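You operate a simulated robot arm through the tools that you are given. There is no shell and no other tool. Be economical: measure what you need, move in short steps, check, and stop when the job is done.

The job below is to be done with a simulated robot arm. You get a single attempt, and the scene is never put back.

JOB
Bring the core slide down off the 60 mm step of its prop.
Fine: open the oil valve, pump the slide clear, draw the prop out, let the slide right down, shut the valve.

The check looks at the end state, three seconds after you hand in, the way a careful person would. Anything else that was tipped, shoved, dropped, spilled or broken makes it a failure.

ROBOT AND FRAMES
A 7-joint arm with a two-finger parallel gripper, fixed in place. Base frame: the origin is at the foot of the arm, x ahead of it, y to its left, z up. Lengths are in m, angles in rad, forces in N, time in s.
With the tool pointing down near the work surface it reaches from about 0.12 to 0.66 m from the base axis. Its first joint turns from -1.152 to 1.152 rad. Payload 2.4 kg.
The tool frame sits at the grasp point between the pads (the TCP): z along the fingers, y along the line on which they close. The tips reach 0.03 m beyond it. The gripper opens to 0.094 m. The fingers are 0.028 m wide and 0.01 m thick; the gripper's body (0.05 by 0.096 m) begins 0.055 m behind the TCP.
Orientation is that of the tool frame in the base frame, as a unit quaternion [w, x, y, z]. With the fingers straight down and closing along the base's y, the tool's x points along the base's -x, its y along +y and its z along -z.

CONTROLS
- The arm moves only by the tool nudge_tool. Its argument "moves" is one flat list of numbers, 7 for each row, row after row: the shift along the base's x, y, z in m, then the turn, a rotation vector about the base's x, y, z in rad, then the finger opening in m, from 0 to 0.094. In form: [dx, dy, dz, ax, ay, az, fingers, dx, dy, dz, ax, ay, az, fingers, ...]. A call has 1 to 12 rows; each row shifts and turns the commanded pose from where the row before left it. A row lasts 0.2 s, in which the tool goes at most 0.05 m and 0.15 rad; a call with a longer step from one row to the next is refused whole, and so is a gripper value outside its range. Where a pose cannot be reached the arm comes as near as it can. A force on the tool above 90 N (or 10 N above the force at the start of the call, whichever is more), or a blocked arm, ends the call early, and 0.2 s more pass. Each finger travels about 0.153 m/s and halts on what it meets, pressing with about 44 N; the grip force reading is that of the motor and also rises with nothing between the fingers. The clock runs only during rows and for 0.2 s after the last one: add rows that do not move to give the fingers time. It gives the time, the measured TCP pose, the force on the tool (base axes), the opening and the grip force at its end, in the units of the frame above (readings bear some noise).
- Cameras (640 x 400 px; columns grow to the right, rows downward): "scene" is fixed at [0.0436, 0.4885, 1.4303]; the picture's right is [-0.62, -0.79, 0.00], its down [-0.55, 0.43, -0.72] and it looks along [0.56, -0.44, -0.70] (base axes); focal length 322 px, centre (320, 200). "wrist" rides on the gripper at [0.076, 0.014, -0.102] in the tool frame; the picture's right is [-0.18, 0.98, 0.00], its down [-0.75, -0.14, -0.64] and it looks along [-0.63, -0.12, 0.77] (tool axes); focal length 243 px, centre (320, 200). There is no depth. A picture from a camera that has moved, and an enlarged one, comes with that camera's place and axes in the base frame and with its lens.
- get_image(camera): a new picture of that camera. It takes no simulated time.
- inspect(camera, box): a new picture of the part [left, top, right, bottom] of that camera's present view, enlarged. It takes no simulated time.
- finish_job(): hands the job in; it is judged then, once.

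Go step by step. Nothing tells you positions but the pictures and the camera data: compare them with the known pose of the tool, close in by small moves and look again before you grip or let go. The budget is 120 turns and 64 pictures, counting those below and the enlarged ones. Unless the task says otherwise, let go and move clear before handing in, and close with one line.

The tools are called as a command line: name --argument value ..., lists and objects as JSON in quotes. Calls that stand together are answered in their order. nudge_tool: Moves the arm, as the interface text tells. Its arguments: {"type":"object","properties":{"moves":{"type":"array","items":{"type":"number"}}},"required":["moves"]} The other tools are called the same way: get_image (camera) takes a picture; inspect (camera, box) takes an enlarged picture of a part of a camera's view; finish_job () hands the job in.

At the start:

```text
time_s: 0.0
ee_pos: [0.3482, 0.1424, 1.1154]
ee_rot: [0.0, 0.001, 1.0, 0.001]
ft_force: [0.3, 0.0, -0.3]
gripper_width: 0.0941
grasp_force: 0.0
```

scene: 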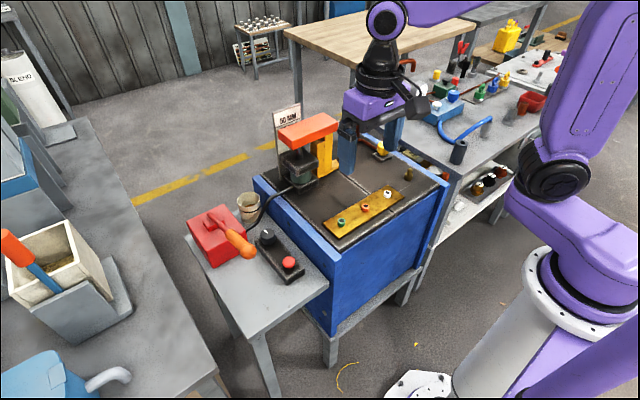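
wrist: 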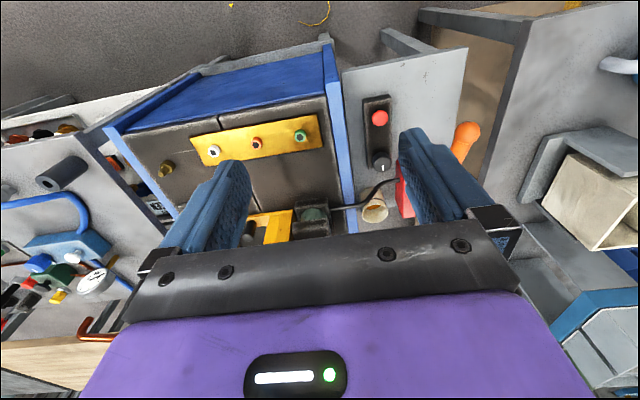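

I see a blue bench with an orange slide on a yellow prop, and a red pump with a lever plus a black box with a knob and a red button on a side shelf. I'll look closer before moving.

inspect --camera "scene" --box '[240, 90, 400, 190]'

inspect --camera "scene" --box '[170, 190, 330, 290]'

inspect --camera "wrist" --box '[100, 60, 500, 260]'

```text
4.00 times, centred on (320, 140) of scene
camera zoom: at [0.0436, 0.4885, 1.4303], right [-0.62, -0.79, 0.0], down [-0.55, 0.43, -0.72], along [0.56, -0.44, -0.7], focal length 1289 px, centre (320, 440)
```

zoom: 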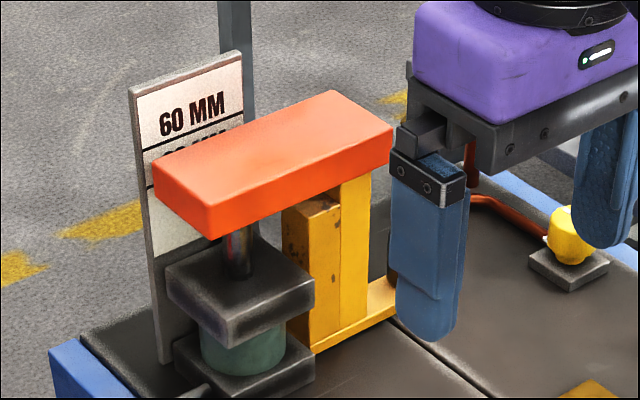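

```text
4.00 times, centred on (250, 240) of scene
camera zoom: at [0.0436, 0.4885, 1.4303], right [-0.62, -0.79, 0.0], down [-0.55, 0.43, -0.72], along [0.56, -0.44, -0.7], focal length 1289 px, centre (600, 40)
```

zoom: 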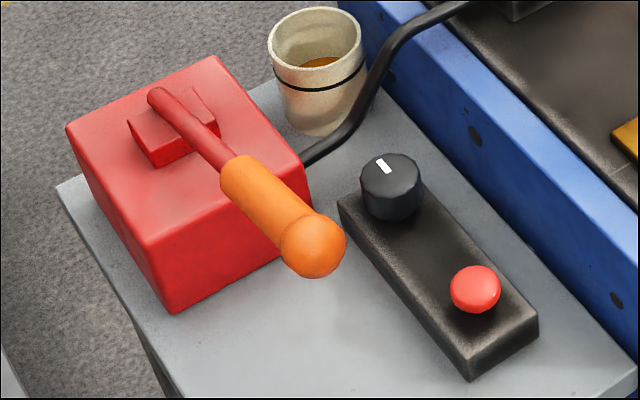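

```text
1.60 times, centred on (300, 160) of wrist
camera zoom: at [0.2736, 0.1561, 1.2159], right [0.18, 0.98, 0.0], down [0.75, -0.14, 0.64], along [0.63, -0.12, -0.77], focal length 388 px, centre (352, 264)
```

zoom: 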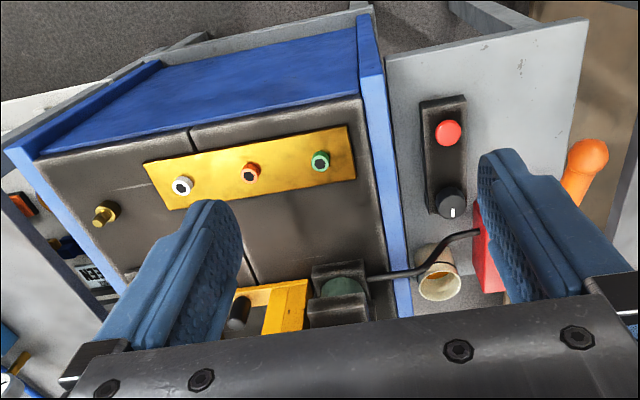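

The jack sits near (0.70, 0.05) and the knob near (0.59, 0.25), and the gripper hides part of the prop. I'll pull the arm back to see everything.

nudge_tool --moves '[-0.035, -0.03, 0, 0, 0, 0, 0.094, -0.035, -0.03, 0, 0, 0, 0, 0.094, -0.03, -0.03, 0, 0, 0, 0, 0.094, 0, -0.03, 0, 0, 0, 0, 0.094]'

get_image --camera "wrist"

inspect --camera "scene" --box '[240, 90, 400, 190]'

```text
time_s: 1.0
ee_pos: [0.2471, 0.0188, 1.114]
ee_rot: [0.0, 0.0, 1.0, 0.0]
ft_force: [-0.2, 0.5, -0.1]
gripper_width: 0.0936
grasp_force: 0.0
```

```text
58 pictures are left
camera wrist: at [0.1716, 0.0327, 1.2164], right [0.18, 0.98, 0.0], down [0.75, -0.14, 0.64], along [0.63, -0.12, -0.77], focal length 243 px, centre (320, 200)
```

wrist: 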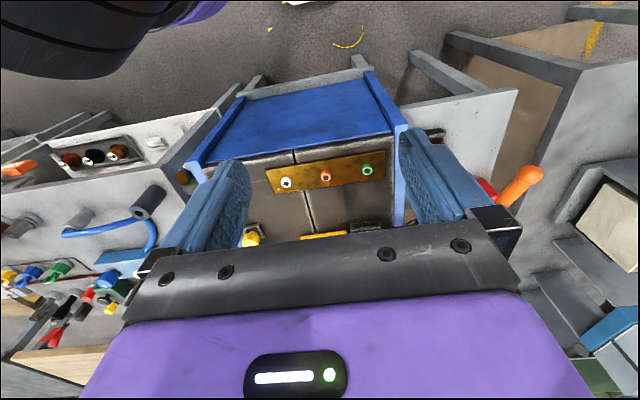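

```text
4.00 times, centred on (320, 140) of scene
camera zoom: at [0.0436, 0.4885, 1.4303], right [-0.62, -0.79, 0.0], down [-0.55, 0.43, -0.72], along [0.56, -0.44, -0.7], focal length 1289 px, centre (320, 440)
```

zoom: 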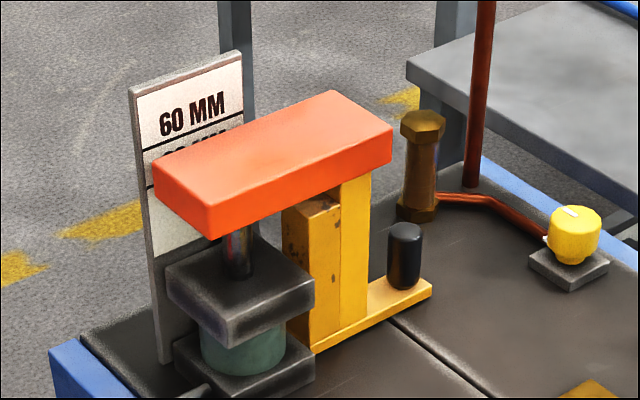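

The prop has a black upright peg on its foot, towards -y from the slide, and there's a yellow valve on a copper pipe as well as the black knob. I'll move forward for a close wrist view.

nudge_tool --moves '[0.045, -0.01, 0, 0, 0, 0, 0.094, 0.045, -0.01, 0, 0, 0, 0, 0.094, 0.045, 0, 0, 0, 0, 0, 0.094, 0.045, 0, 0, 0, 0, 0, 0.094, 0.04, 0, 0, 0, 0, 0, 0.094]'

get_image --camera "wrist"

```text
time_s: 2.2
ee_pos: [0.4682, 0.0008, 1.1135]
ee_rot: [0.0, -0.001, 1.0, 0.0]
ft_force: [0.8, 0.1, -0.2]
gripper_width: 0.0941
grasp_force: 0.1
```

```text
56 pictures are left
camera wrist: at [0.3922, 0.015, 1.2159], right [0.18, 0.98, 0.0], down [0.75, -0.14, 0.64], along [0.63, -0.12, -0.77], focal length 243 px, centre (320, 200)
```

wrist: 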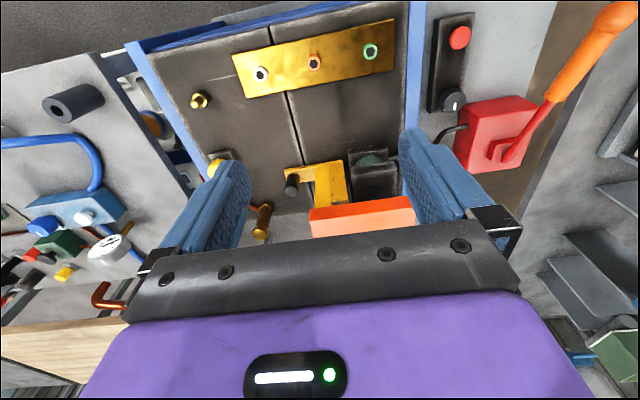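

inspect --camera "wrist" --box '[180, 130, 420, 250]'

inspect --camera "wrist" --box '[340, 0, 640, 190]'

get_image --camera "scene"

```text
2.67 times, centred on (300, 190) of wrist
camera zoom: at [0.3922, 0.015, 1.2159], right [0.18, 0.98, 0.0], down [0.75, -0.14, 0.64], along [0.63, -0.12, -0.77], focal length 647 px, centre (373, 227)
```

zoom: 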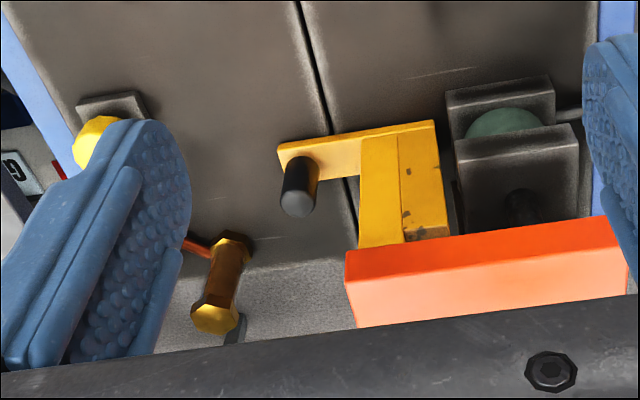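

```text
2.11 times, centred on (490, 95) of wrist
camera zoom: at [0.3922, 0.015, 1.2159], right [0.18, 0.98, 0.0], down [0.75, -0.14, 0.64], along [0.63, -0.12, -0.77], focal length 511 px, centre (-38, 421)
```

zoom: 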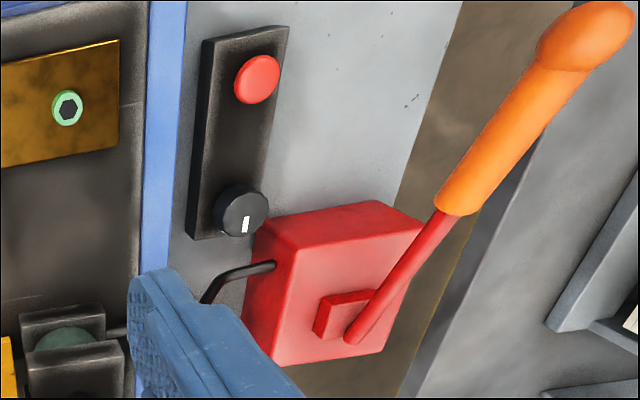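

```text
53 pictures are left
```

scene: 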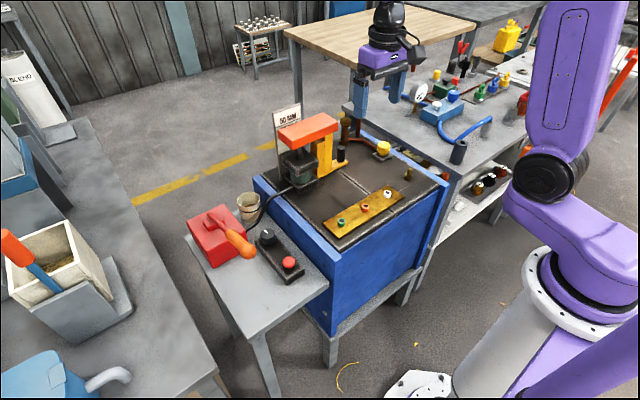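

inspect --camera "scene" --box '[330, 105, 410, 165]'

inspect --camera "scene" --box '[240, 215, 320, 285]'

inspect --camera "scene" --box '[255, 95, 355, 200]'

```text
6.67 times, centred on (370, 135) of scene
camera zoom: at [0.0436, 0.4885, 1.4303], right [-0.62, -0.79, 0.0], down [-0.55, 0.43, -0.72], along [0.56, -0.44, -0.7], focal length 2149 px, centre (-13, 633)
```

zoom: 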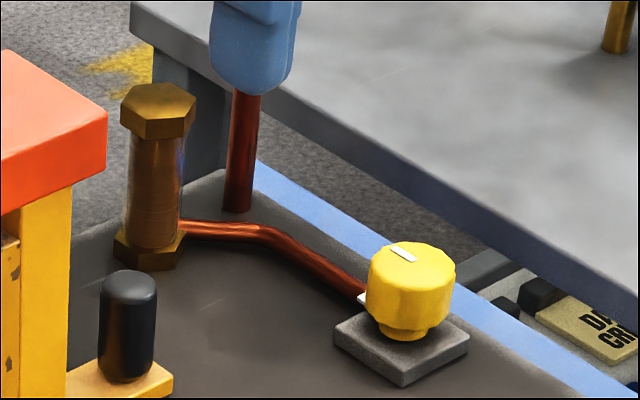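

```text
5.71 times, centred on (280, 250) of scene
camera zoom: at [0.0436, 0.4885, 1.4303], right [-0.62, -0.79, 0.0], down [-0.55, 0.43, -0.72], along [0.56, -0.44, -0.7], focal length 1842 px, centre (549, -86)
```

zoom: 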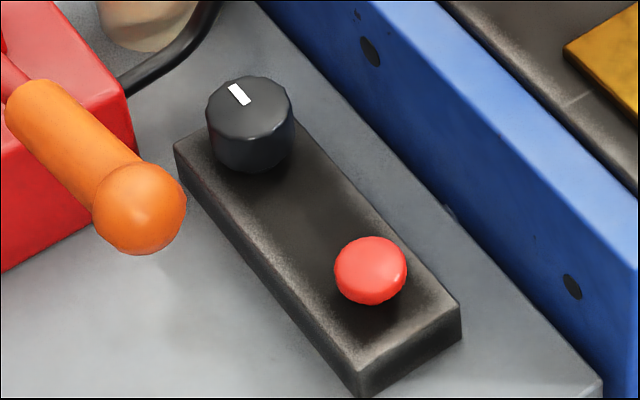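

```text
3.81 times, centred on (305, 148) of scene
camera zoom: at [0.0436, 0.4885, 1.4303], right [-0.62, -0.79, 0.0], down [-0.55, 0.43, -0.72], along [0.56, -0.44, -0.7], focal length 1228 px, centre (377, 400)
```

zoom: 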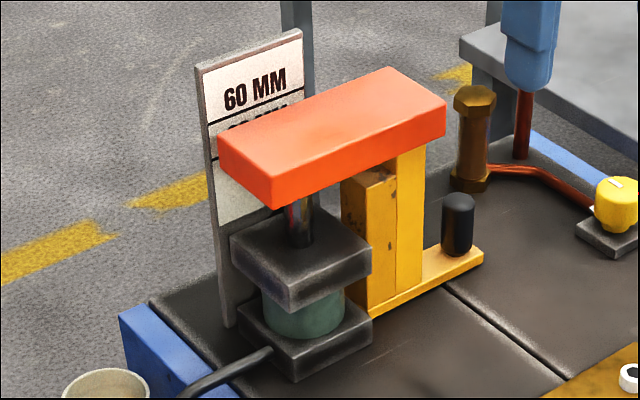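

Two candidates for the oil valve: the yellow knob on the copper pipe and the black knob by the pump. I'll swing over to the pump side, looking at it closely and leaving the bench unobstructed for the scene camera.

nudge_tool --moves '[-0.03, 0.04, 0, 0, 0, 0, 0.094, -0.03, 0.04, 0, 0, 0, 0, 0.094, -0.03, 0.04, 0, 0, 0, 0, 0.094, 0, 0.045, 0, 0, 0, 0, 0.094, 0, 0.045, -0.02, 0, 0, 0, 0.094, 0, 0.045, -0.04, 0, 0, 0, 0.094]'

get_image --camera "wrist"

inspect --camera "scene" --box '[260, 30, 500, 180]'

```text
refused: row 6 steps farther than a row can; nothing moved
```

```text
49 pictures are left
camera wrist: at [0.3922, 0.015, 1.2159], right [0.18, 0.98, 0.0], down [0.75, -0.14, 0.64], along [0.63, -0.12, -0.77], focal length 243 px, centre (320, 200)
```

wrist: 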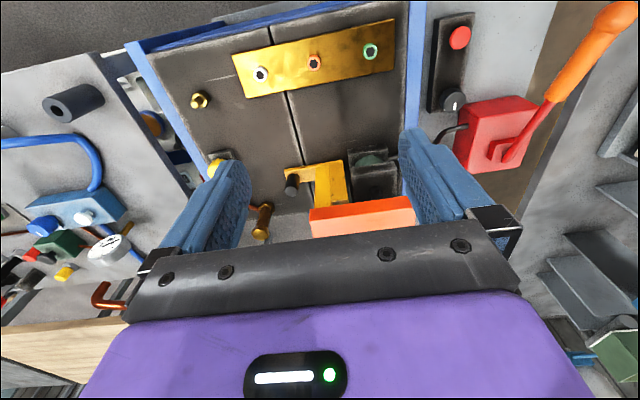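

```text
2.67 times, centred on (380, 105) of scene
camera zoom: at [0.0436, 0.4885, 1.4303], right [-0.62, -0.79, 0.0], down [-0.55, 0.43, -0.72], along [0.56, -0.44, -0.7], focal length 860 px, centre (160, 453)
```

zoom: 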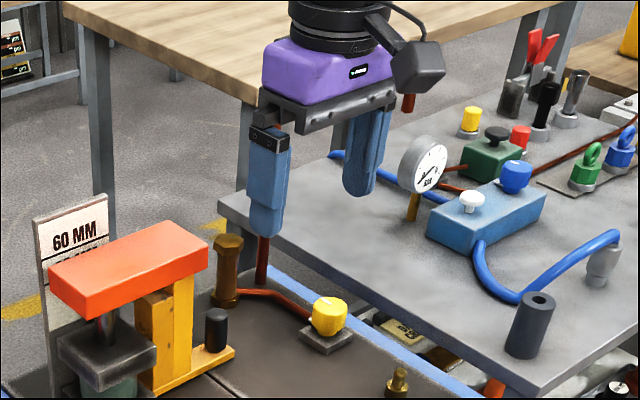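

nudge_tool --moves '[-0.03, 0.035, 0, 0, 0, 0, 0.094, -0.03, 0.035, 0, 0, 0, 0, 0.094, -0.03, 0.035, 0, 0, 0, 0, 0.094, 0, 0.045, 0, 0, 0, 0, 0.094, 0, 0.045, -0.01, 0, 0, 0, 0.094, 0, 0.03, -0.03, 0, 0, 0, 0.094]'

get_image --camera "wrist"

inspect --camera "scene" --box '[300, 20, 460, 120]'

```text
time_s: 3.6
ee_pos: [0.3791, 0.2271, 1.0757]
ee_rot: [0.0, -0.001, 1.0, 0.001]
ft_force: [-0.3, -0.9, -0.2]
gripper_width: 0.0941
grasp_force: 0.0
```

```text
47 pictures are left
camera wrist: at [0.304, 0.2409, 1.1768], right [0.18, 0.98, 0.0], down [0.75, -0.14, 0.64], along [0.63, -0.12, -0.77], focal length 243 px, centre (320, 200)
```

wrist: 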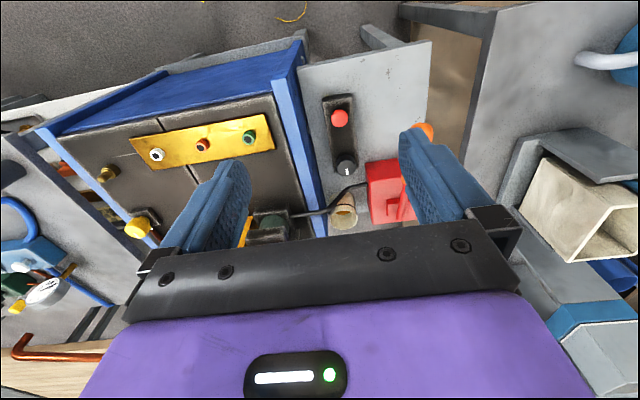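

```text
4.00 times, centred on (380, 70) of scene
camera zoom: at [0.0436, 0.4885, 1.4302], right [-0.62, -0.79, 0.0], down [-0.55, 0.43, -0.72], along [0.56, -0.44, -0.7], focal length 1289 px, centre (80, 720)
```

zoom: 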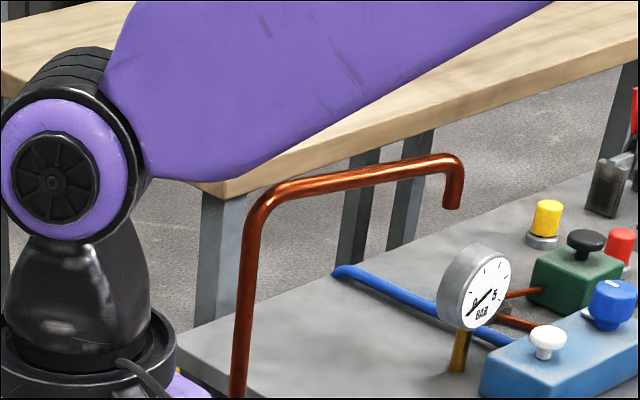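

inspect --camera "wrist" --box '[270, 80, 430, 240]'

inspect --camera "wrist" --box '[60, 130, 260, 260]'

```text
2.50 times, centred on (350, 160) of wrist
camera zoom: at [0.304, 0.2409, 1.1768], right [0.18, 0.98, 0.0], down [0.75, -0.14, 0.64], along [0.63, -0.12, -0.77], focal length 606 px, centre (245, 300)
```

zoom: 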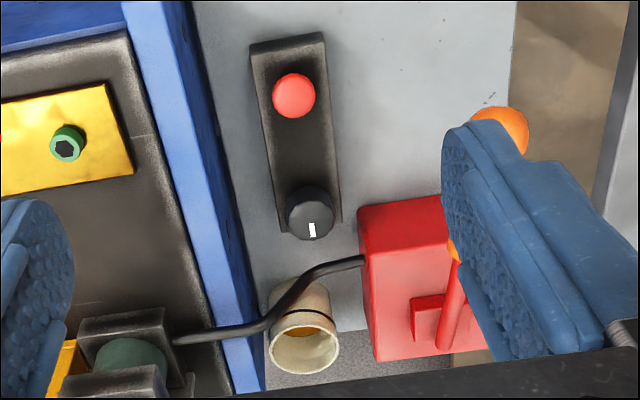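

```text
3.08 times, centred on (160, 195) of wrist
camera zoom: at [0.304, 0.2409, 1.1768], right [0.18, 0.98, 0.0], down [0.75, -0.14, 0.64], along [0.63, -0.12, -0.77], focal length 746 px, centre (812, 215)
```

zoom: 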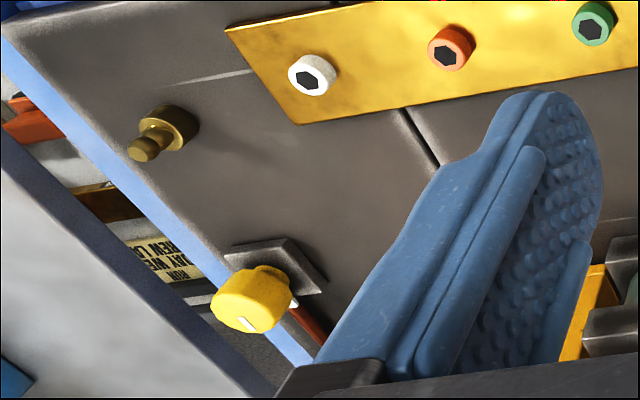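

I take the black knob, beside the pump and its hose, to be the oil valve, at about (0.578, 0.248, 0.742) with its mark pointing +x. The red button is near (0.475, 0.25) and the lever ball near (0.47, 0.35, 0.866). I'll hover over the knob and check.

nudge_tool --moves '[0.03, 0.003, -0.03, 0, 0, 0, 0.07, 0.03, 0.003, -0.03, 0, 0, 0, 0.07, 0.03, 0.003, -0.03, 0, 0, 0, 0.07, 0.03, 0.003, -0.03, 0, 0, 0, 0.07, 0.03, 0.003, -0.03, 0, 0, 0, 0.07, 0.03, 0.003, -0.03, 0, 0, 0, 0.07, 0.019, 0.003, -0.03, 0, 0, 0, 0.07]'

get_image --camera "wrist"

inspect --camera "scene" --box '[180, 180, 340, 290]'

```text
time_s: 5.2
ee_pos: [0.5782, 0.2488, 0.8643]
ee_rot: [0.0, -0.001, 1.0, 0.0]
ft_force: [-0.3, -0.1, -0.7]
gripper_width: 0.0701
grasp_force: 0.1
```

```text
43 pictures are left
camera wrist: at [0.5024, 0.2627, 0.9659], right [0.18, 0.98, 0.0], down [0.75, -0.14, 0.64], along [0.63, -0.12, -0.77], focal length 243 px, centre (320, 200)
```

wrist: 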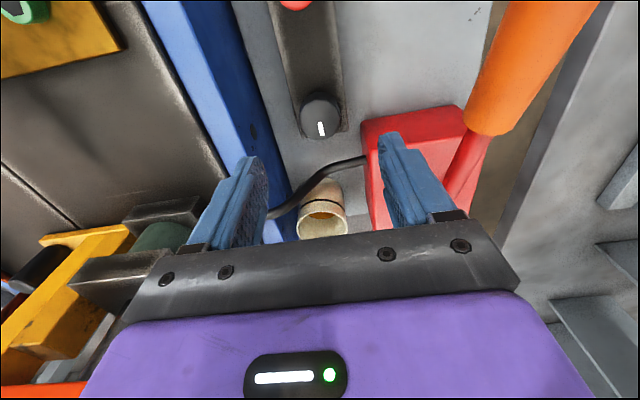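

```text
3.64 times, centred on (260, 235) of scene
camera zoom: at [0.0436, 0.4885, 1.4303], right [-0.62, -0.79, 0.0], down [-0.55, 0.43, -0.72], along [0.56, -0.44, -0.7], focal length 1172 px, centre (538, 73)
```

zoom: 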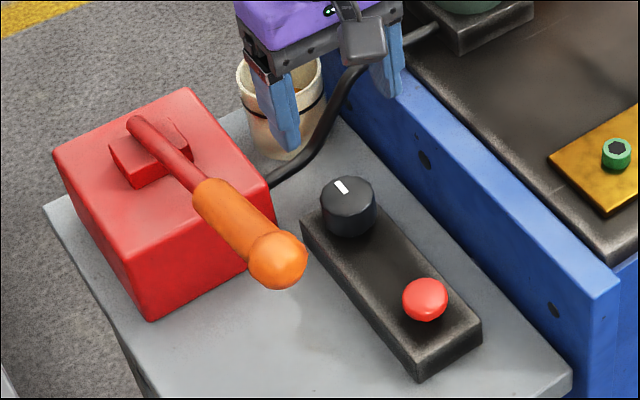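

The knob refines to about (0.580, 0.247, 0.742), with the pump wall starting near y=0.295. I'll narrow the fingers and descend a little to check centring.

nudge_tool --moves '[0.002, -0.001, -0.03, 0, 0, 0, 0.056, 0, 0, -0.03, 0, 0, 0, 0.056, 0, 0, -0.015, 0, 0, 0, 0.056, 0, 0, 0, 0, 0, 0, 0.056]'

get_image --camera "wrist"

inspect --camera "scene" --box '[200, 180, 320, 280]'

```text
time_s: 6.2
ee_pos: [0.5788, 0.2457, 0.7898]
ee_rot: [0.0, 0.0, 1.0, 0.0]
ft_force: [-0.1, 0.1, -0.1]
gripper_width: 0.056
grasp_force: 0.0
```

```text
41 pictures are left
camera wrist: at [0.5042, 0.2608, 0.8913], right [0.18, 0.98, 0.0], down [0.75, -0.14, 0.64], along [0.63, -0.12, -0.77], focal length 243 px, centre (320, 200)
```

wrist: 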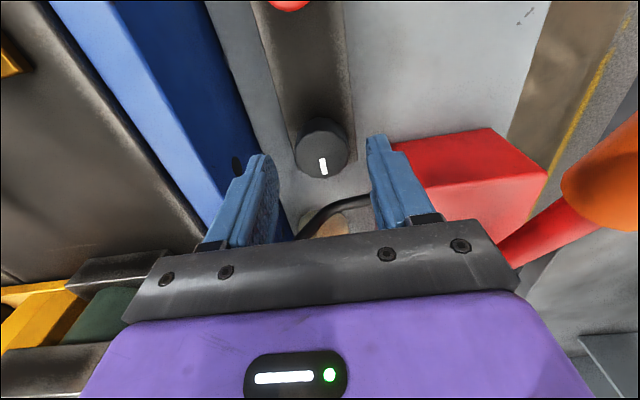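

```text
4.00 times, centred on (260, 230) of scene
camera zoom: at [0.0436, 0.4885, 1.4303], right [-0.62, -0.79, 0.0], down [-0.55, 0.43, -0.72], along [0.56, -0.44, -0.7], focal length 1289 px, centre (560, 80)
```

zoom: 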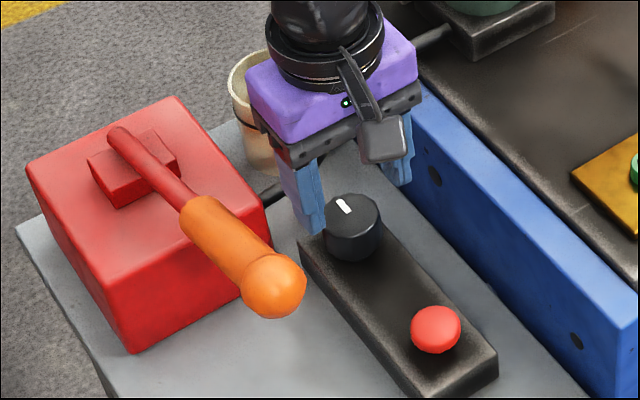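

Knob is about 36 mm wide at (0.583, 0.248). I'll lower onto it and close gently.

nudge_tool --moves '[0.004, 0.002, -0.02, 0, 0, 0, 0.056, 0, 0, -0.021, 0, 0, 0, 0.056, 0, 0, 0, 0, 0, 0, 0.034, 0, 0, 0, 0, 0, 0, 0.034]'

get_image --camera "wrist"

```text
time_s: 7.2
ee_pos: [0.5846, 0.2457, 0.7485]
ee_rot: [-0.002, 0.002, 1.0, -0.001]
ft_force: [-2.9, -22.4, 14.4]
gripper_width: 0.0407
grasp_force: 45.3
```

```text
39 pictures are left
camera wrist: at [0.5094, 0.2601, 0.8501], right [0.19, 0.98, 0.0], down [0.75, -0.14, 0.64], along [0.63, -0.12, -0.77], focal length 243 px, centre (320, 200)
```

wrist: 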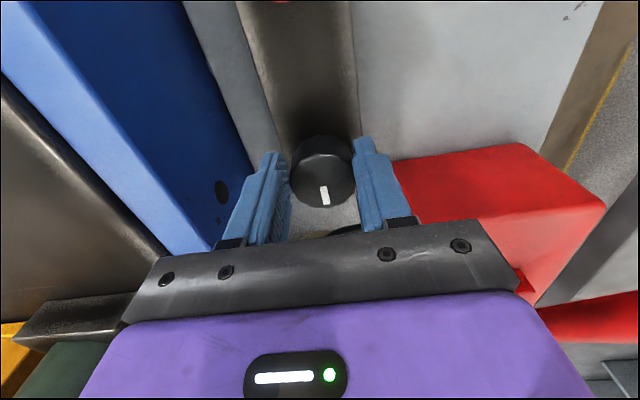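

Gripped slightly off-centre, so I'll reopen, shift a few mm and regrip.

nudge_tool --moves '[0, 0, 0, 0, 0, 0, 0.056, 0, 0, 0.001, 0, 0, 0, 0.056, -0.004, -0.003, 0, 0, 0, 0, 0.056, 0, 0, 0, 0, 0, 0, 0.036, 0, 0, 0, 0, 0, 0, 0.036]'

```text
time_s: 8.4
ee_pos: [0.5778, 0.2463, 0.7489]
ee_rot: [-0.001, 0.0, 1.0, 0.0]
ft_force: [0.5, -5.4, 0.4]
gripper_width: 0.0406
grasp_force: 45.0
```

Centred now with small side forces. I'll turn counter-clockwise (+z) about 0.6 rad and check.

nudge_tool --moves '[0, 0, 0, 0, 0, 0.12, 0.036, 0, 0, 0, 0, 0, 0.12, 0.036, 0, 0, 0, 0, 0, 0.12, 0.036, 0, 0, 0, 0, 0, 0.12, 0.036, 0, 0, 0, 0, 0, 0.12, 0.036]'

inspect --camera "wrist" --box '[220, 100, 420, 240]'

```text
time_s: 9.6
ee_pos: [0.5804, 0.2405, 0.7491]
ee_rot: [0.0, -0.293, 0.956, -0.001]
ft_force: [0.9, -25.7, -3.5]
gripper_width: 0.0487
grasp_force: 11.2
```

```text
2.86 times, centred on (320, 170) of wrist
camera zoom: at [0.5114, 0.2097, 0.8511], right [-0.4, 0.92, 0.0], down [0.7, 0.31, 0.64], along [0.59, 0.25, -0.77], focal length 693 px, centre (320, 286)
```

zoom: 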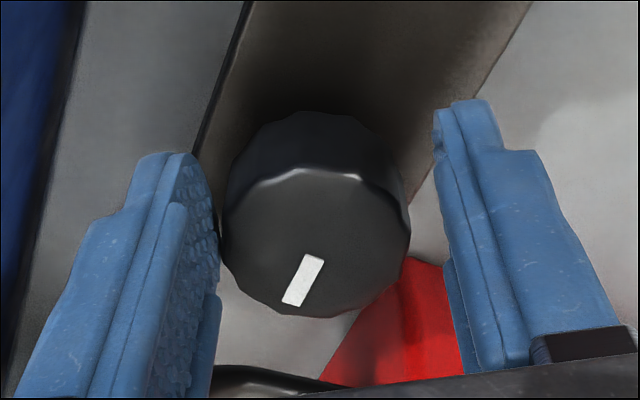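

The knob seems not to have turned and the fingers slipped, so I'll wait a moment and read again.

nudge_tool --moves '[0, 0, 0, 0, 0, 0, 0.036, 0, 0, 0, 0, 0, 0, 0.036]'

inspect --camera "wrist" --box '[220, 100, 420, 240]'

```text
time_s: 10.2
ee_pos: [0.5806, 0.2408, 0.7484]
ee_rot: [0.0, -0.294, 0.956, -0.001]
ft_force: [1.2, -26.1, -5.6]
gripper_width: 0.0487
grasp_force: 10.9
```

```text
2.86 times, centred on (320, 170) of wrist
camera zoom: at [0.5113, 0.2098, 0.8511], right [-0.4, 0.92, 0.0], down [0.7, 0.31, 0.64], along [0.59, 0.25, -0.77], focal length 693 px, centre (320, 286)
```

zoom: 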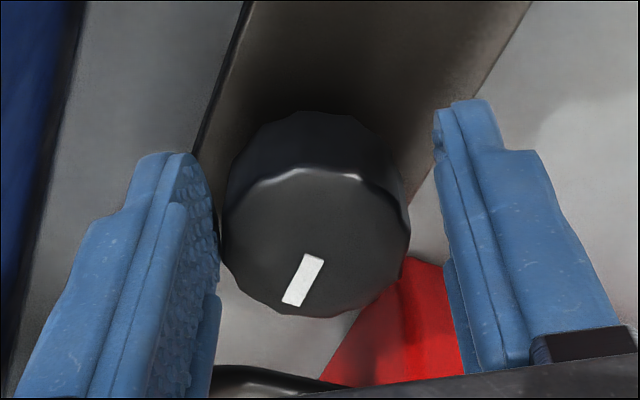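

inspect --camera "scene" --box '[210, 190, 310, 270]'

```text
5.00 times, centred on (260, 230) of scene
camera zoom: at [0.0438, 0.488, 1.4304], right [-0.62, -0.79, 0.0], down [-0.55, 0.43, -0.72], along [0.56, -0.44, -0.7], focal length 1612 px, centre (620, 50)
```

zoom: 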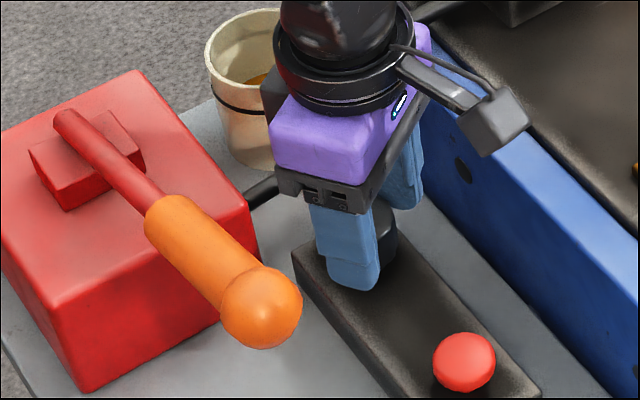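

nudge_tool --moves '[0, 0, 0, 0, 0, 0, 0.058, 0, 0, 0, 0, 0, 0, 0.058]'

inspect --camera "wrist" --box '[220, 100, 420, 240]'

```text
time_s: 10.8
ee_pos: [0.5804, 0.2479, 0.7506]
ee_rot: [0.003, -0.297, 0.955, 0.002]
ft_force: [5.8, -5.9, 2.2]
gripper_width: 0.0626
grasp_force: 4.2
```

```text
2.86 times, centred on (320, 170) of wrist
camera zoom: at [0.5105, 0.216, 0.8522], right [-0.41, 0.91, 0.0], down [0.7, 0.31, 0.65], along [0.59, 0.26, -0.76], focal length 693 px, centre (320, 286)
```

zoom: 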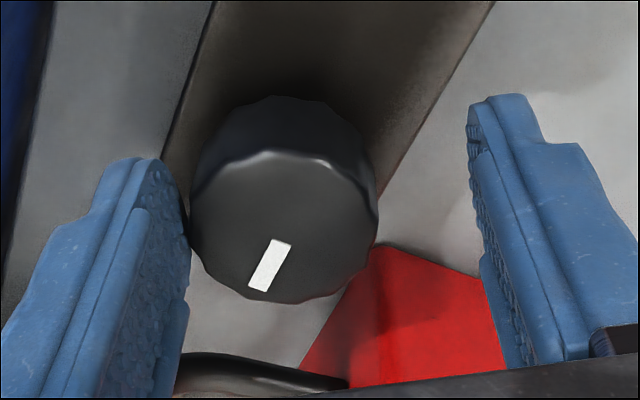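

The knob sits well to the left of the finger centre, so my centring was off. I'll open fully, lift and look again.

nudge_tool --moves '[0, 0, 0, 0, 0, 0, 0.07, -0.006, 0.0, 0.0, 0, 0, 0, 0.076, 0, 0, 0.03, 0, 0, 0, 0.076, 0, 0, 0.03, 0, 0, 0, 0.076]'

get_image --camera "wrist"

inspect --camera "scene" --box '[210, 190, 310, 270]'

```text
time_s: 11.8
ee_pos: [0.5742, 0.2469, 0.8106]
ee_rot: [0.0, -0.297, 0.955, 0.0]
ft_force: [-0.1, 0.2, 0.2]
gripper_width: 0.076
grasp_force: 0.0
```

```text
34 pictures are left
camera wrist: at [0.5039, 0.2149, 0.9128], right [-0.4, 0.91, 0.0], down [0.7, 0.31, 0.64], along [0.59, 0.26, -0.77], focal length 243 px, centre (320, 200)
```

wrist: 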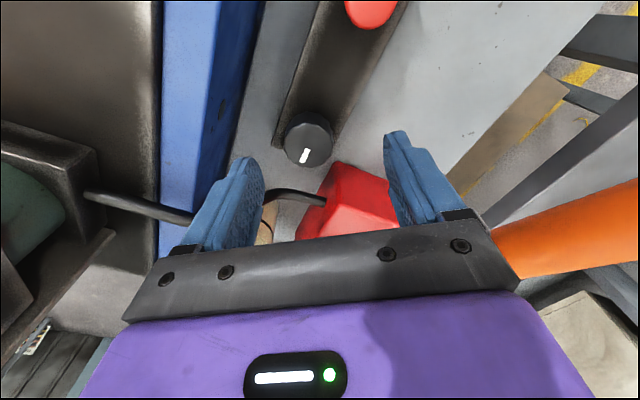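

```text
5.00 times, centred on (260, 230) of scene
camera zoom: at [0.0436, 0.4885, 1.4303], right [-0.62, -0.79, 0.0], down [-0.55, 0.43, -0.72], along [0.56, -0.44, -0.7], focal length 1612 px, centre (620, 50)
```

zoom: 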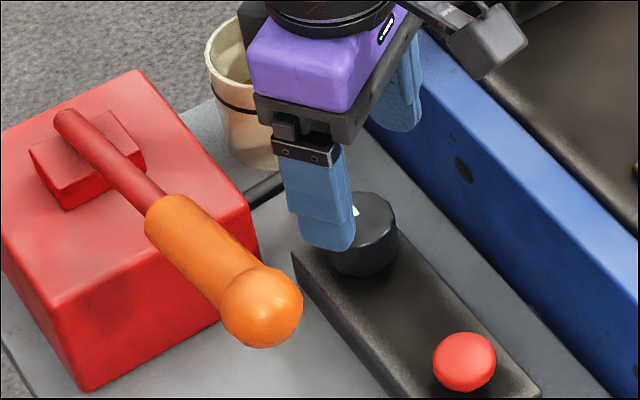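

I now think the knob is about 36 mm across, centred near (0.585, 0.240). My finger targets were too wide, so only one finger touched it. I'll rotate back, re-centre, descend and close fully.

nudge_tool --moves '[0.005, -0.004, 0, 0, 0, -0.12, 0.06, 0.005, -0.003, 0, 0, 0, -0.12, 0.06, 0, 0, 0, 0, 0, -0.12, 0.06, 0, 0, 0, 0, 0, -0.12, 0.06, 0, 0, 0, 0, 0, -0.12, 0.06, 0, 0, -0.03, 0, 0, 0, 0.06, 0, 0, -0.031, 0, 0, 0, 0.06, 0, 0, 0, 0, 0, 0, 0.06]'

inspect --camera "wrist" --box '[220, 100, 420, 240]'

```text
time_s: 13.6
ee_pos: [0.5817, 0.241, 0.7495]
ee_rot: [0.0, -0.001, 1.0, 0.0]
ft_force: [-0.1, -0.3, -0.4]
gripper_width: 0.0601
grasp_force: 0.0
```

```text
2.86 times, centred on (320, 170) of wrist
camera zoom: at [0.5074, 0.2554, 0.8498], right [0.18, 0.98, 0.0], down [0.75, -0.14, 0.64], along [0.63, -0.12, -0.77], focal length 693 px, centre (320, 286)
```

zoom: 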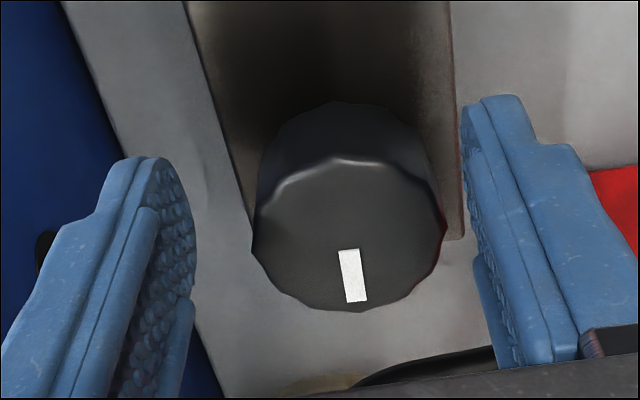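

nudge_tool --moves '[0.001, 0.003, 0, 0, 0, 0, 0.05, 0, 0, 0, 0, 0, 0, 0.03, 0, 0, 0, 0, 0, 0, 0.02, 0, 0, 0, 0, 0, 0, 0.02]'

inspect --camera "wrist" --box '[220, 100, 420, 240]'

```text
time_s: 14.6
ee_pos: [0.5855, 0.2453, 0.7491]
ee_rot: [0.001, -0.001, 1.0, 0.001]
ft_force: [1.1, 8.9, -6.4]
gripper_width: 0.0409
grasp_force: 45.0
```

```text
2.86 times, centred on (320, 170) of wrist
camera zoom: at [0.5086, 0.259, 0.8502], right [0.18, 0.98, 0.0], down [0.75, -0.14, 0.64], along [0.63, -0.12, -0.77], focal length 693 px, centre (320, 286)
```

zoom: 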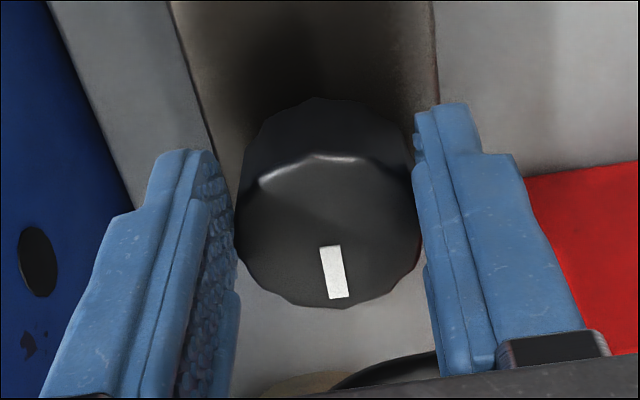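

Both fingers now grip the knob (41 mm). I'll test a small counter-clockwise turn.

nudge_tool --moves '[-0.001, 0.001, 0, 0, 0, 0.1, 0.02, 0, 0, 0, 0, 0, 0.1, 0.02, 0, 0, 0, 0, 0, 0.1, 0.02]'

inspect --camera "wrist" --box '[220, 100, 420, 240]'

```text
time_s: 15.4
ee_pos: [0.5849, 0.2418, 0.748]
ee_rot: [0.0, -0.149, 0.989, -0.001]
ft_force: [0.0, -2.3, 3.0]
gripper_width: 0.0418
grasp_force: 45.2
```

```text
2.86 times, centred on (320, 170) of wrist
camera zoom: at [0.5081, 0.2329, 0.8503], right [-0.11, 0.99, 0.0], down [0.76, 0.09, 0.64], along [0.64, 0.07, -0.77], focal length 693 px, centre (320, 286)
```

zoom: 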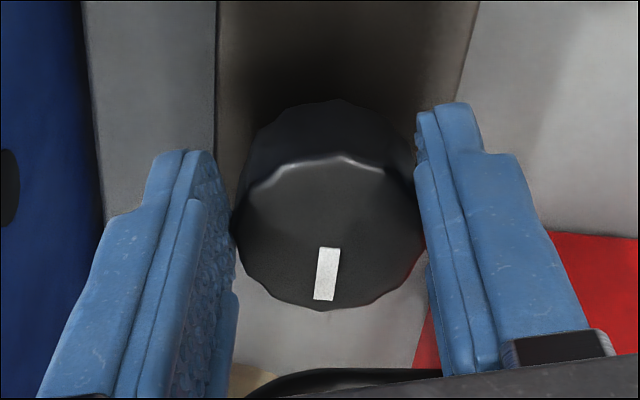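

It slips counter-clockwise, as if at a stop. I'll open, rotate the tool to about +1.4 rad, regrip and try clockwise.

nudge_tool --moves '[0, 0.002, 0, 0, 0, 0, 0.06, 0, 0.001, 0, 0, 0, 0.12, 0.06, 0, 0, 0, 0, 0, 0.14, 0.06, 0, 0, 0, 0, 0, 0.14, 0.06, 0, 0, 0, 0, 0, 0.14, 0.06, 0, 0, 0, 0, 0, 0.14, 0.06, 0, 0, 0, 0, 0, 0.14, 0.06, 0, 0, 0, 0, 0, 0.14, 0.06, 0, 0, 0, 0, 0, 0.14, 0.06, 0, 0, 0, 0, 0, 0, 0.06]'

inspect --camera "wrist" --box '[220, 100, 420, 240]'

```text
time_s: 17.6
ee_pos: [0.5839, 0.2461, 0.7482]
ee_rot: [0.001, -0.646, 0.764, 0.0]
ft_force: [4.4, -2.7, 0.8]
gripper_width: 0.0626
grasp_force: 3.0
```

```text
2.86 times, centred on (320, 170) of wrist
camera zoom: at [0.5585, 0.1733, 0.8498], right [-0.94, 0.35, 0.0], down [0.26, 0.72, 0.64], along [0.22, 0.6, -0.77], focal length 693 px, centre (320, 286)
```

zoom: 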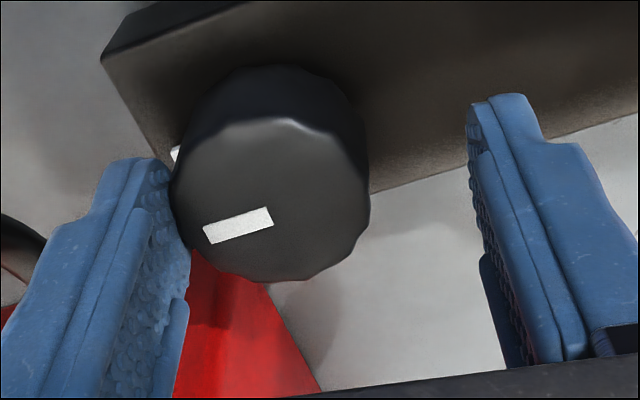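

Now I can see the knob's true centre is further out, near (0.594, 0.243), with a white index tab on its +x side. I'll shift to that centre, grip, and try a small clockwise turn.

nudge_tool --moves '[0.01, -0.003, 0, 0, 0, 0, 0.06, 0, 0, 0, 0, 0, 0, 0.03, 0, 0, 0, 0, 0, 0, 0.02, 0, 0, 0, 0, 0, 0, 0.02]'

nudge_tool --moves '[0, 0, 0, 0, 0, -0.1, 0.02, 0, 0, 0, 0, 0, -0.1, 0.02, 0, 0, 0, 0, 0, -0.1, 0.02]'

inspect --camera "wrist" --box '[220, 100, 420, 240]'

```text
time_s: 18.6
ee_pos: [0.5949, 0.2435, 0.7467]
ee_rot: [0.0, -0.645, 0.764, 0.0]
ft_force: [3.6, 2.6, -10.5]
gripper_width: 0.0409
grasp_force: 44.6
```

```text
time_s: 19.4
ee_pos: [0.5941, 0.2439, 0.747]
ee_rot: [0.001, -0.522, 0.853, 0.0]
ft_force: [8.7, 7.2, -16.1]
gripper_width: 0.041
grasp_force: 44.5
```

```text
2.86 times, centred on (320, 170) of wrist
camera zoom: at [0.548, 0.1823, 0.8491], right [-0.79, 0.61, 0.0], down [0.47, 0.61, 0.64], along [0.39, 0.51, -0.77], focal length 693 px, centre (320, 286)
```

zoom: 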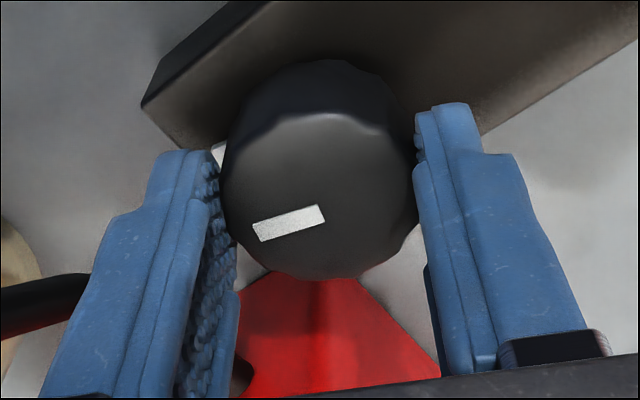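

The mark stayed fixed relative to the fingers, so the knob does turn clockwise. I'll continue to about a quarter turn.

nudge_tool --moves '[0, 0, 0.001, 0, 0, -0.1, 0.02, 0, 0, 0, 0, 0, -0.1, 0.02, 0, 0, 0, 0, 0, -0.1, 0.02, 0, 0, 0, 0, 0, -0.1, 0.02, 0, 0, 0, 0, 0, -0.1, 0.02, 0, 0, 0, 0, 0, -0.1, 0.02, 0, 0, 0, 0, 0, -0.1, 0.02, 0, 0, 0, 0, 0, -0.1, 0.02]'

inspect --camera "wrist" --box '[220, 100, 420, 240]'

```text
time_s: 21.2
ee_pos: [0.5925, 0.2449, 0.748]
ee_rot: [-0.002, -0.148, 0.989, 0.0]
ft_force: [0.2, 11.3, -27.1]
gripper_width: 0.0408
grasp_force: 44.8
```

```text
2.86 times, centred on (320, 170) of wrist
camera zoom: at [0.5172, 0.2356, 0.8502], right [-0.11, 0.99, 0.0], down [0.76, 0.09, 0.64], along [0.64, 0.07, -0.77], focal length 693 px, centre (320, 286)
```

zoom: 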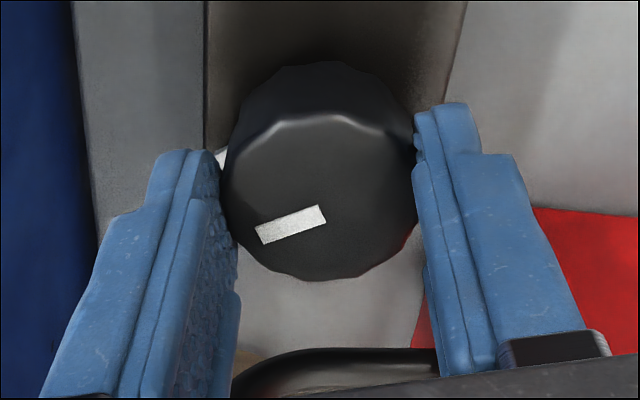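

nudge_tool --moves '[0, 0, 0.002, 0, 0, -0.1, 0.02, 0, 0, 0, 0, 0, -0.1, 0.02, 0, 0, 0, 0, 0, -0.1, 0.02, 0, 0, 0, 0, 0, -0.1, 0.02, 0, 0, 0, 0, 0, -0.1, 0.02]'

get_image --camera "wrist"

```text
time_s: 22.4
ee_pos: [0.5933, 0.2458, 0.7492]
ee_rot: [0.0, 0.098, 0.995, 0.001]
ft_force: [11.2, 25.8, -42.6]
gripper_width: 0.0408
grasp_force: 45.4
```

```text
26 pictures are left
camera wrist: at [0.5216, 0.2744, 0.851], right [0.37, 0.93, 0.0], down [0.71, -0.29, 0.64], along [0.6, -0.24, -0.77], focal length 243 px, centre (320, 200)
```

wrist: 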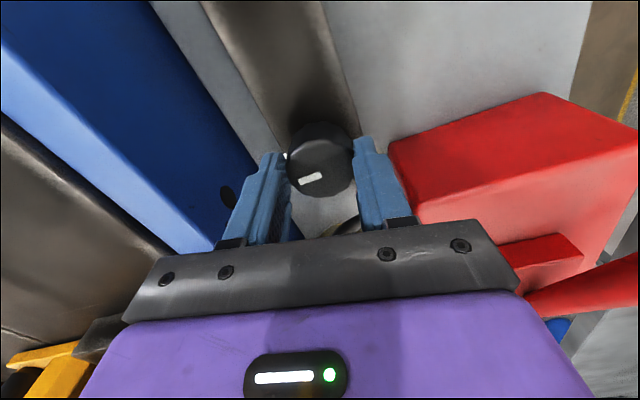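

The knob has turned about 1.6 rad. I'll release, rise, and move above the pump handle.

nudge_tool --moves '[0, 0, 0, 0, 0, 0, 0.06, 0, 0, 0, 0, 0, 0, 0.07, 0, 0, 0.04, 0, 0, 0.1, 0.07, 0, 0, 0.045, 0, 0, 0.1, 0.07, 0, 0, 0.045, 0, 0, 0, 0.07, -0.03, 0.03, 0.02, 0, 0, 0, 0.08, -0.03, 0.035, 0.01, 0, 0, 0, 0.08, -0.03, 0.035, 0, 0, 0, 0, 0.08]'

get_image --camera "wrist"

get_image --camera "scene"

```text
time_s: 24.2
ee_pos: [0.5026, 0.3425, 0.911]
ee_rot: [0.0, 0.0, 1.0, 0.0]
ft_force: [0.9, -0.9, -0.1]
gripper_width: 0.08
grasp_force: 0.1
```

```text
25 pictures are left
camera wrist: at [0.4275, 0.3569, 1.0134], right [0.18, 0.98, 0.0], down [0.75, -0.14, 0.64], along [0.63, -0.12, -0.77], focal length 243 px, centre (320, 200)
```

wrist: 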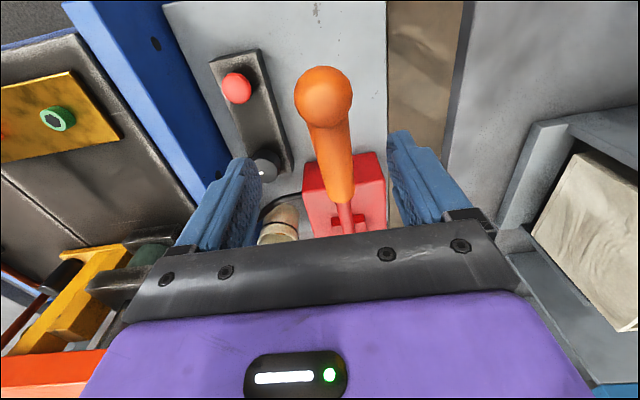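

```text
24 pictures are left
```

scene: 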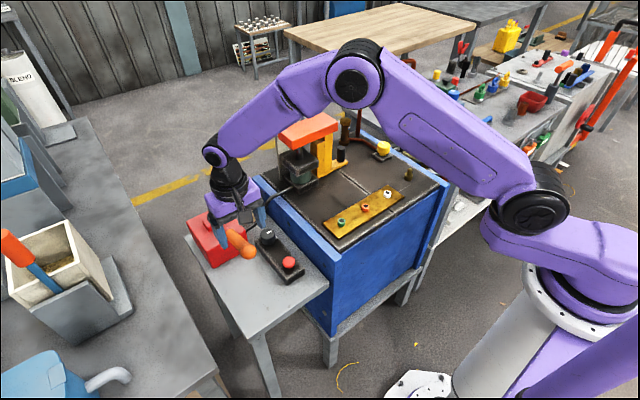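

Handle is at y≈0.352, z≈0.857 at x=0.50. I'll lower onto it and grip.

nudge_tool --moves '[0, 0.009, -0.027, 0, 0, 0, 0.08, 0, 0, -0.026, 0, 0, 0, 0.08, 0, 0, 0, 0, 0, 0, 0.04, 0, 0, 0, 0, 0, 0, 0.015, 0, 0, 0, 0, 0, 0, 0.015]'

get_image --camera "wrist"

```text
time_s: 25.4
ee_pos: [0.5032, 0.3496, 0.8596]
ee_rot: [-0.002, 0.0, 1.0, -0.001]
ft_force: [-3.9, -13.7, 1.8]
gripper_width: 0.0312
grasp_force: 45.0
```

```text
23 pictures are left
camera wrist: at [0.4289, 0.3647, 0.9611], right [0.19, 0.98, 0.0], down [0.76, -0.14, 0.64], along [0.63, -0.12, -0.77], focal length 243 px, centre (320, 200)
```

wrist: 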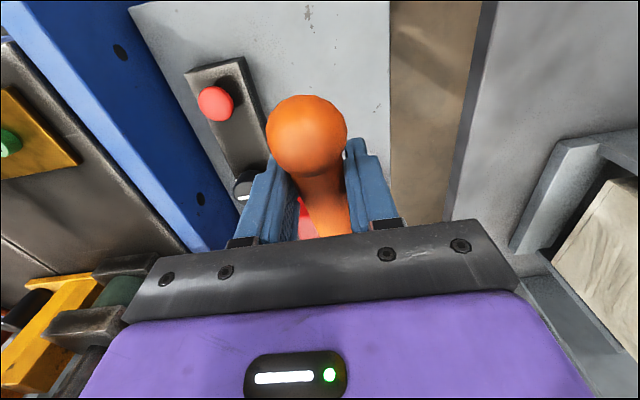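

Gripped. I'll test the lever downward.

nudge_tool --moves '[-0.003, -0.002, -0.012, 0, -0.06, 0, 0.015, -0.003, 0, -0.012, 0, -0.06, 0, 0.015]'

```text
time_s: 26.0
ee_pos: [0.4962, 0.3511, 0.8354]
ee_rot: [0.058, 0.0, 0.998, -0.002]
ft_force: [-13.0, -12.0, 5.9]
gripper_width: 0.0312
grasp_force: 44.8
```

nudge_tool --moves '[-0.004, 0, -0.015, 0, -0.07, 0, 0.015, -0.001, 0, -0.015, 0, -0.07, 0, 0.015, 0.0, 0, -0.015, 0, -0.07, 0, 0.015]'

inspect --camera "scene" --box '[180, 90, 340, 270]'

```text
time_s: 26.8
ee_pos: [0.4881, 0.3506, 0.7876]
ee_rot: [0.162, -0.001, 0.987, -0.002]
ft_force: [-30.0, -8.4, 4.6]
gripper_width: 0.0317
grasp_force: 44.6
```

```text
2.22 times, centred on (260, 180) of scene
camera zoom: at [0.0428, 0.4882, 1.4304], right [-0.62, -0.79, 0.0], down [-0.55, 0.43, -0.72], along [0.56, -0.44, -0.7], focal length 716 px, centre (453, 244)
```

zoom: 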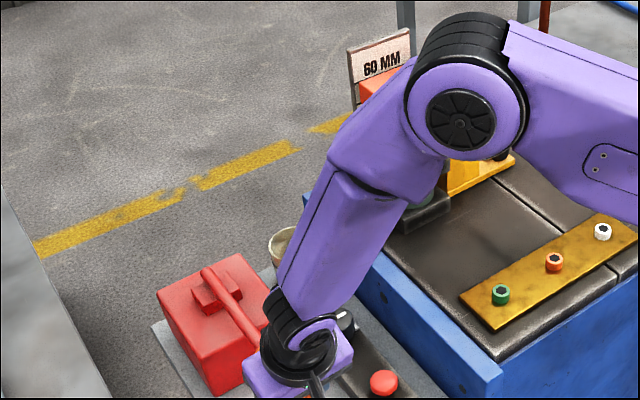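

Lever moves down easily. I'll relieve the x pull and raise the lever back and further up to find its stroke.

nudge_tool --moves '[-0.004, 0, 0.0, 0, 0, 0, 0.015, 0.001, 0, 0.018, 0, 0.07, 0, 0.015, 0.001, 0, 0.018, 0, 0.07, 0, 0.015, 0.003, 0, 0.018, 0, 0.07, 0, 0.015, 0.004, 0, 0.018, 0, 0.07, 0, 0.015, 0.004, 0, 0.018, 0, 0.08, 0, 0.015, 0.006, 0, 0.018, 0, 0.09, 0, 0.015]'

```text
time_s: 28.4
ee_pos: [0.51, 0.3511, 0.8983]
ee_rot: [-0.059, 0.0, 0.998, 0.002]
ft_force: [-0.4, -0.3, -0.1]
gripper_width: 0.0149
grasp_force: 0.0
```

The fingers slipped off the handle, so I'll look.

get_image --camera "wrist"

inspect --camera "scene" --box '[180, 90, 340, 270]'

```text
21 pictures are left
camera wrist: at [0.447, 0.3647, 1.0082], right [0.18, 0.98, -0.02], down [0.82, -0.14, 0.55], along [0.54, -0.12, -0.84], focal length 243 px, centre (320, 200)
```

wrist: 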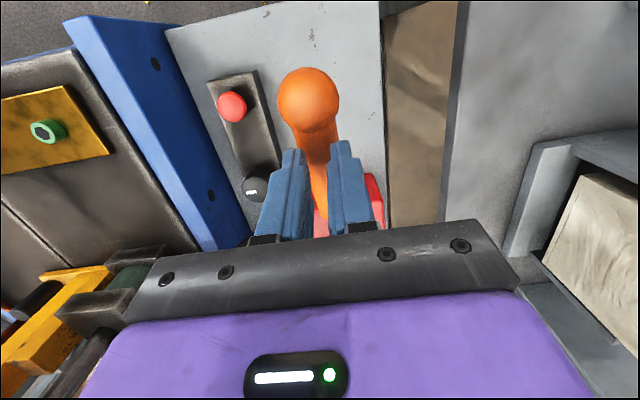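

```text
2.22 times, centred on (260, 180) of scene
camera zoom: at [0.0436, 0.4885, 1.4303], right [-0.62, -0.79, 0.0], down [-0.55, 0.43, -0.72], along [0.56, -0.44, -0.7], focal length 716 px, centre (453, 244)
```

zoom: 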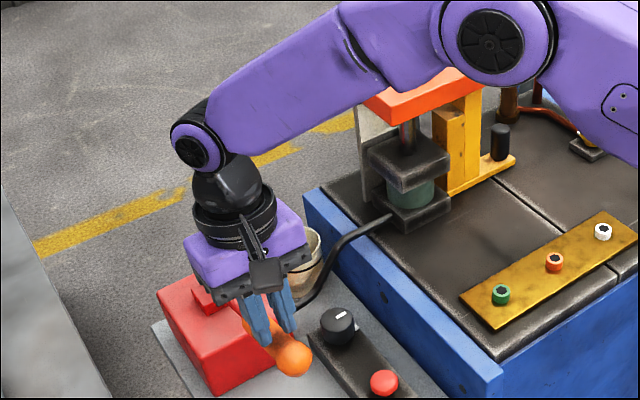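

inspect --camera "scene" --box '[255, 95, 355, 200]'

```text
3.81 times, centred on (305, 148) of scene
camera zoom: at [0.0436, 0.4885, 1.4303], right [-0.62, -0.79, 0.0], down [-0.55, 0.43, -0.72], along [0.56, -0.44, -0.7], focal length 1228 px, centre (377, 400)
```

zoom: 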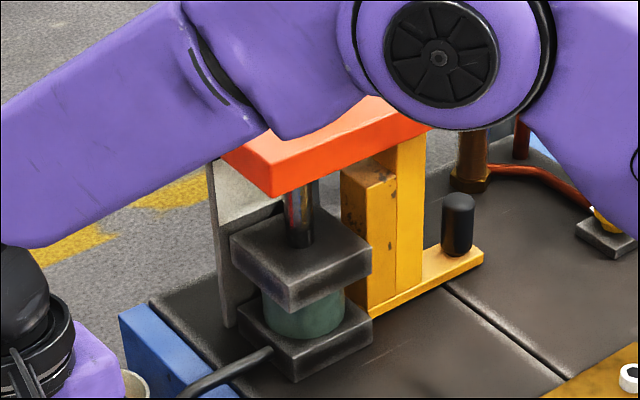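

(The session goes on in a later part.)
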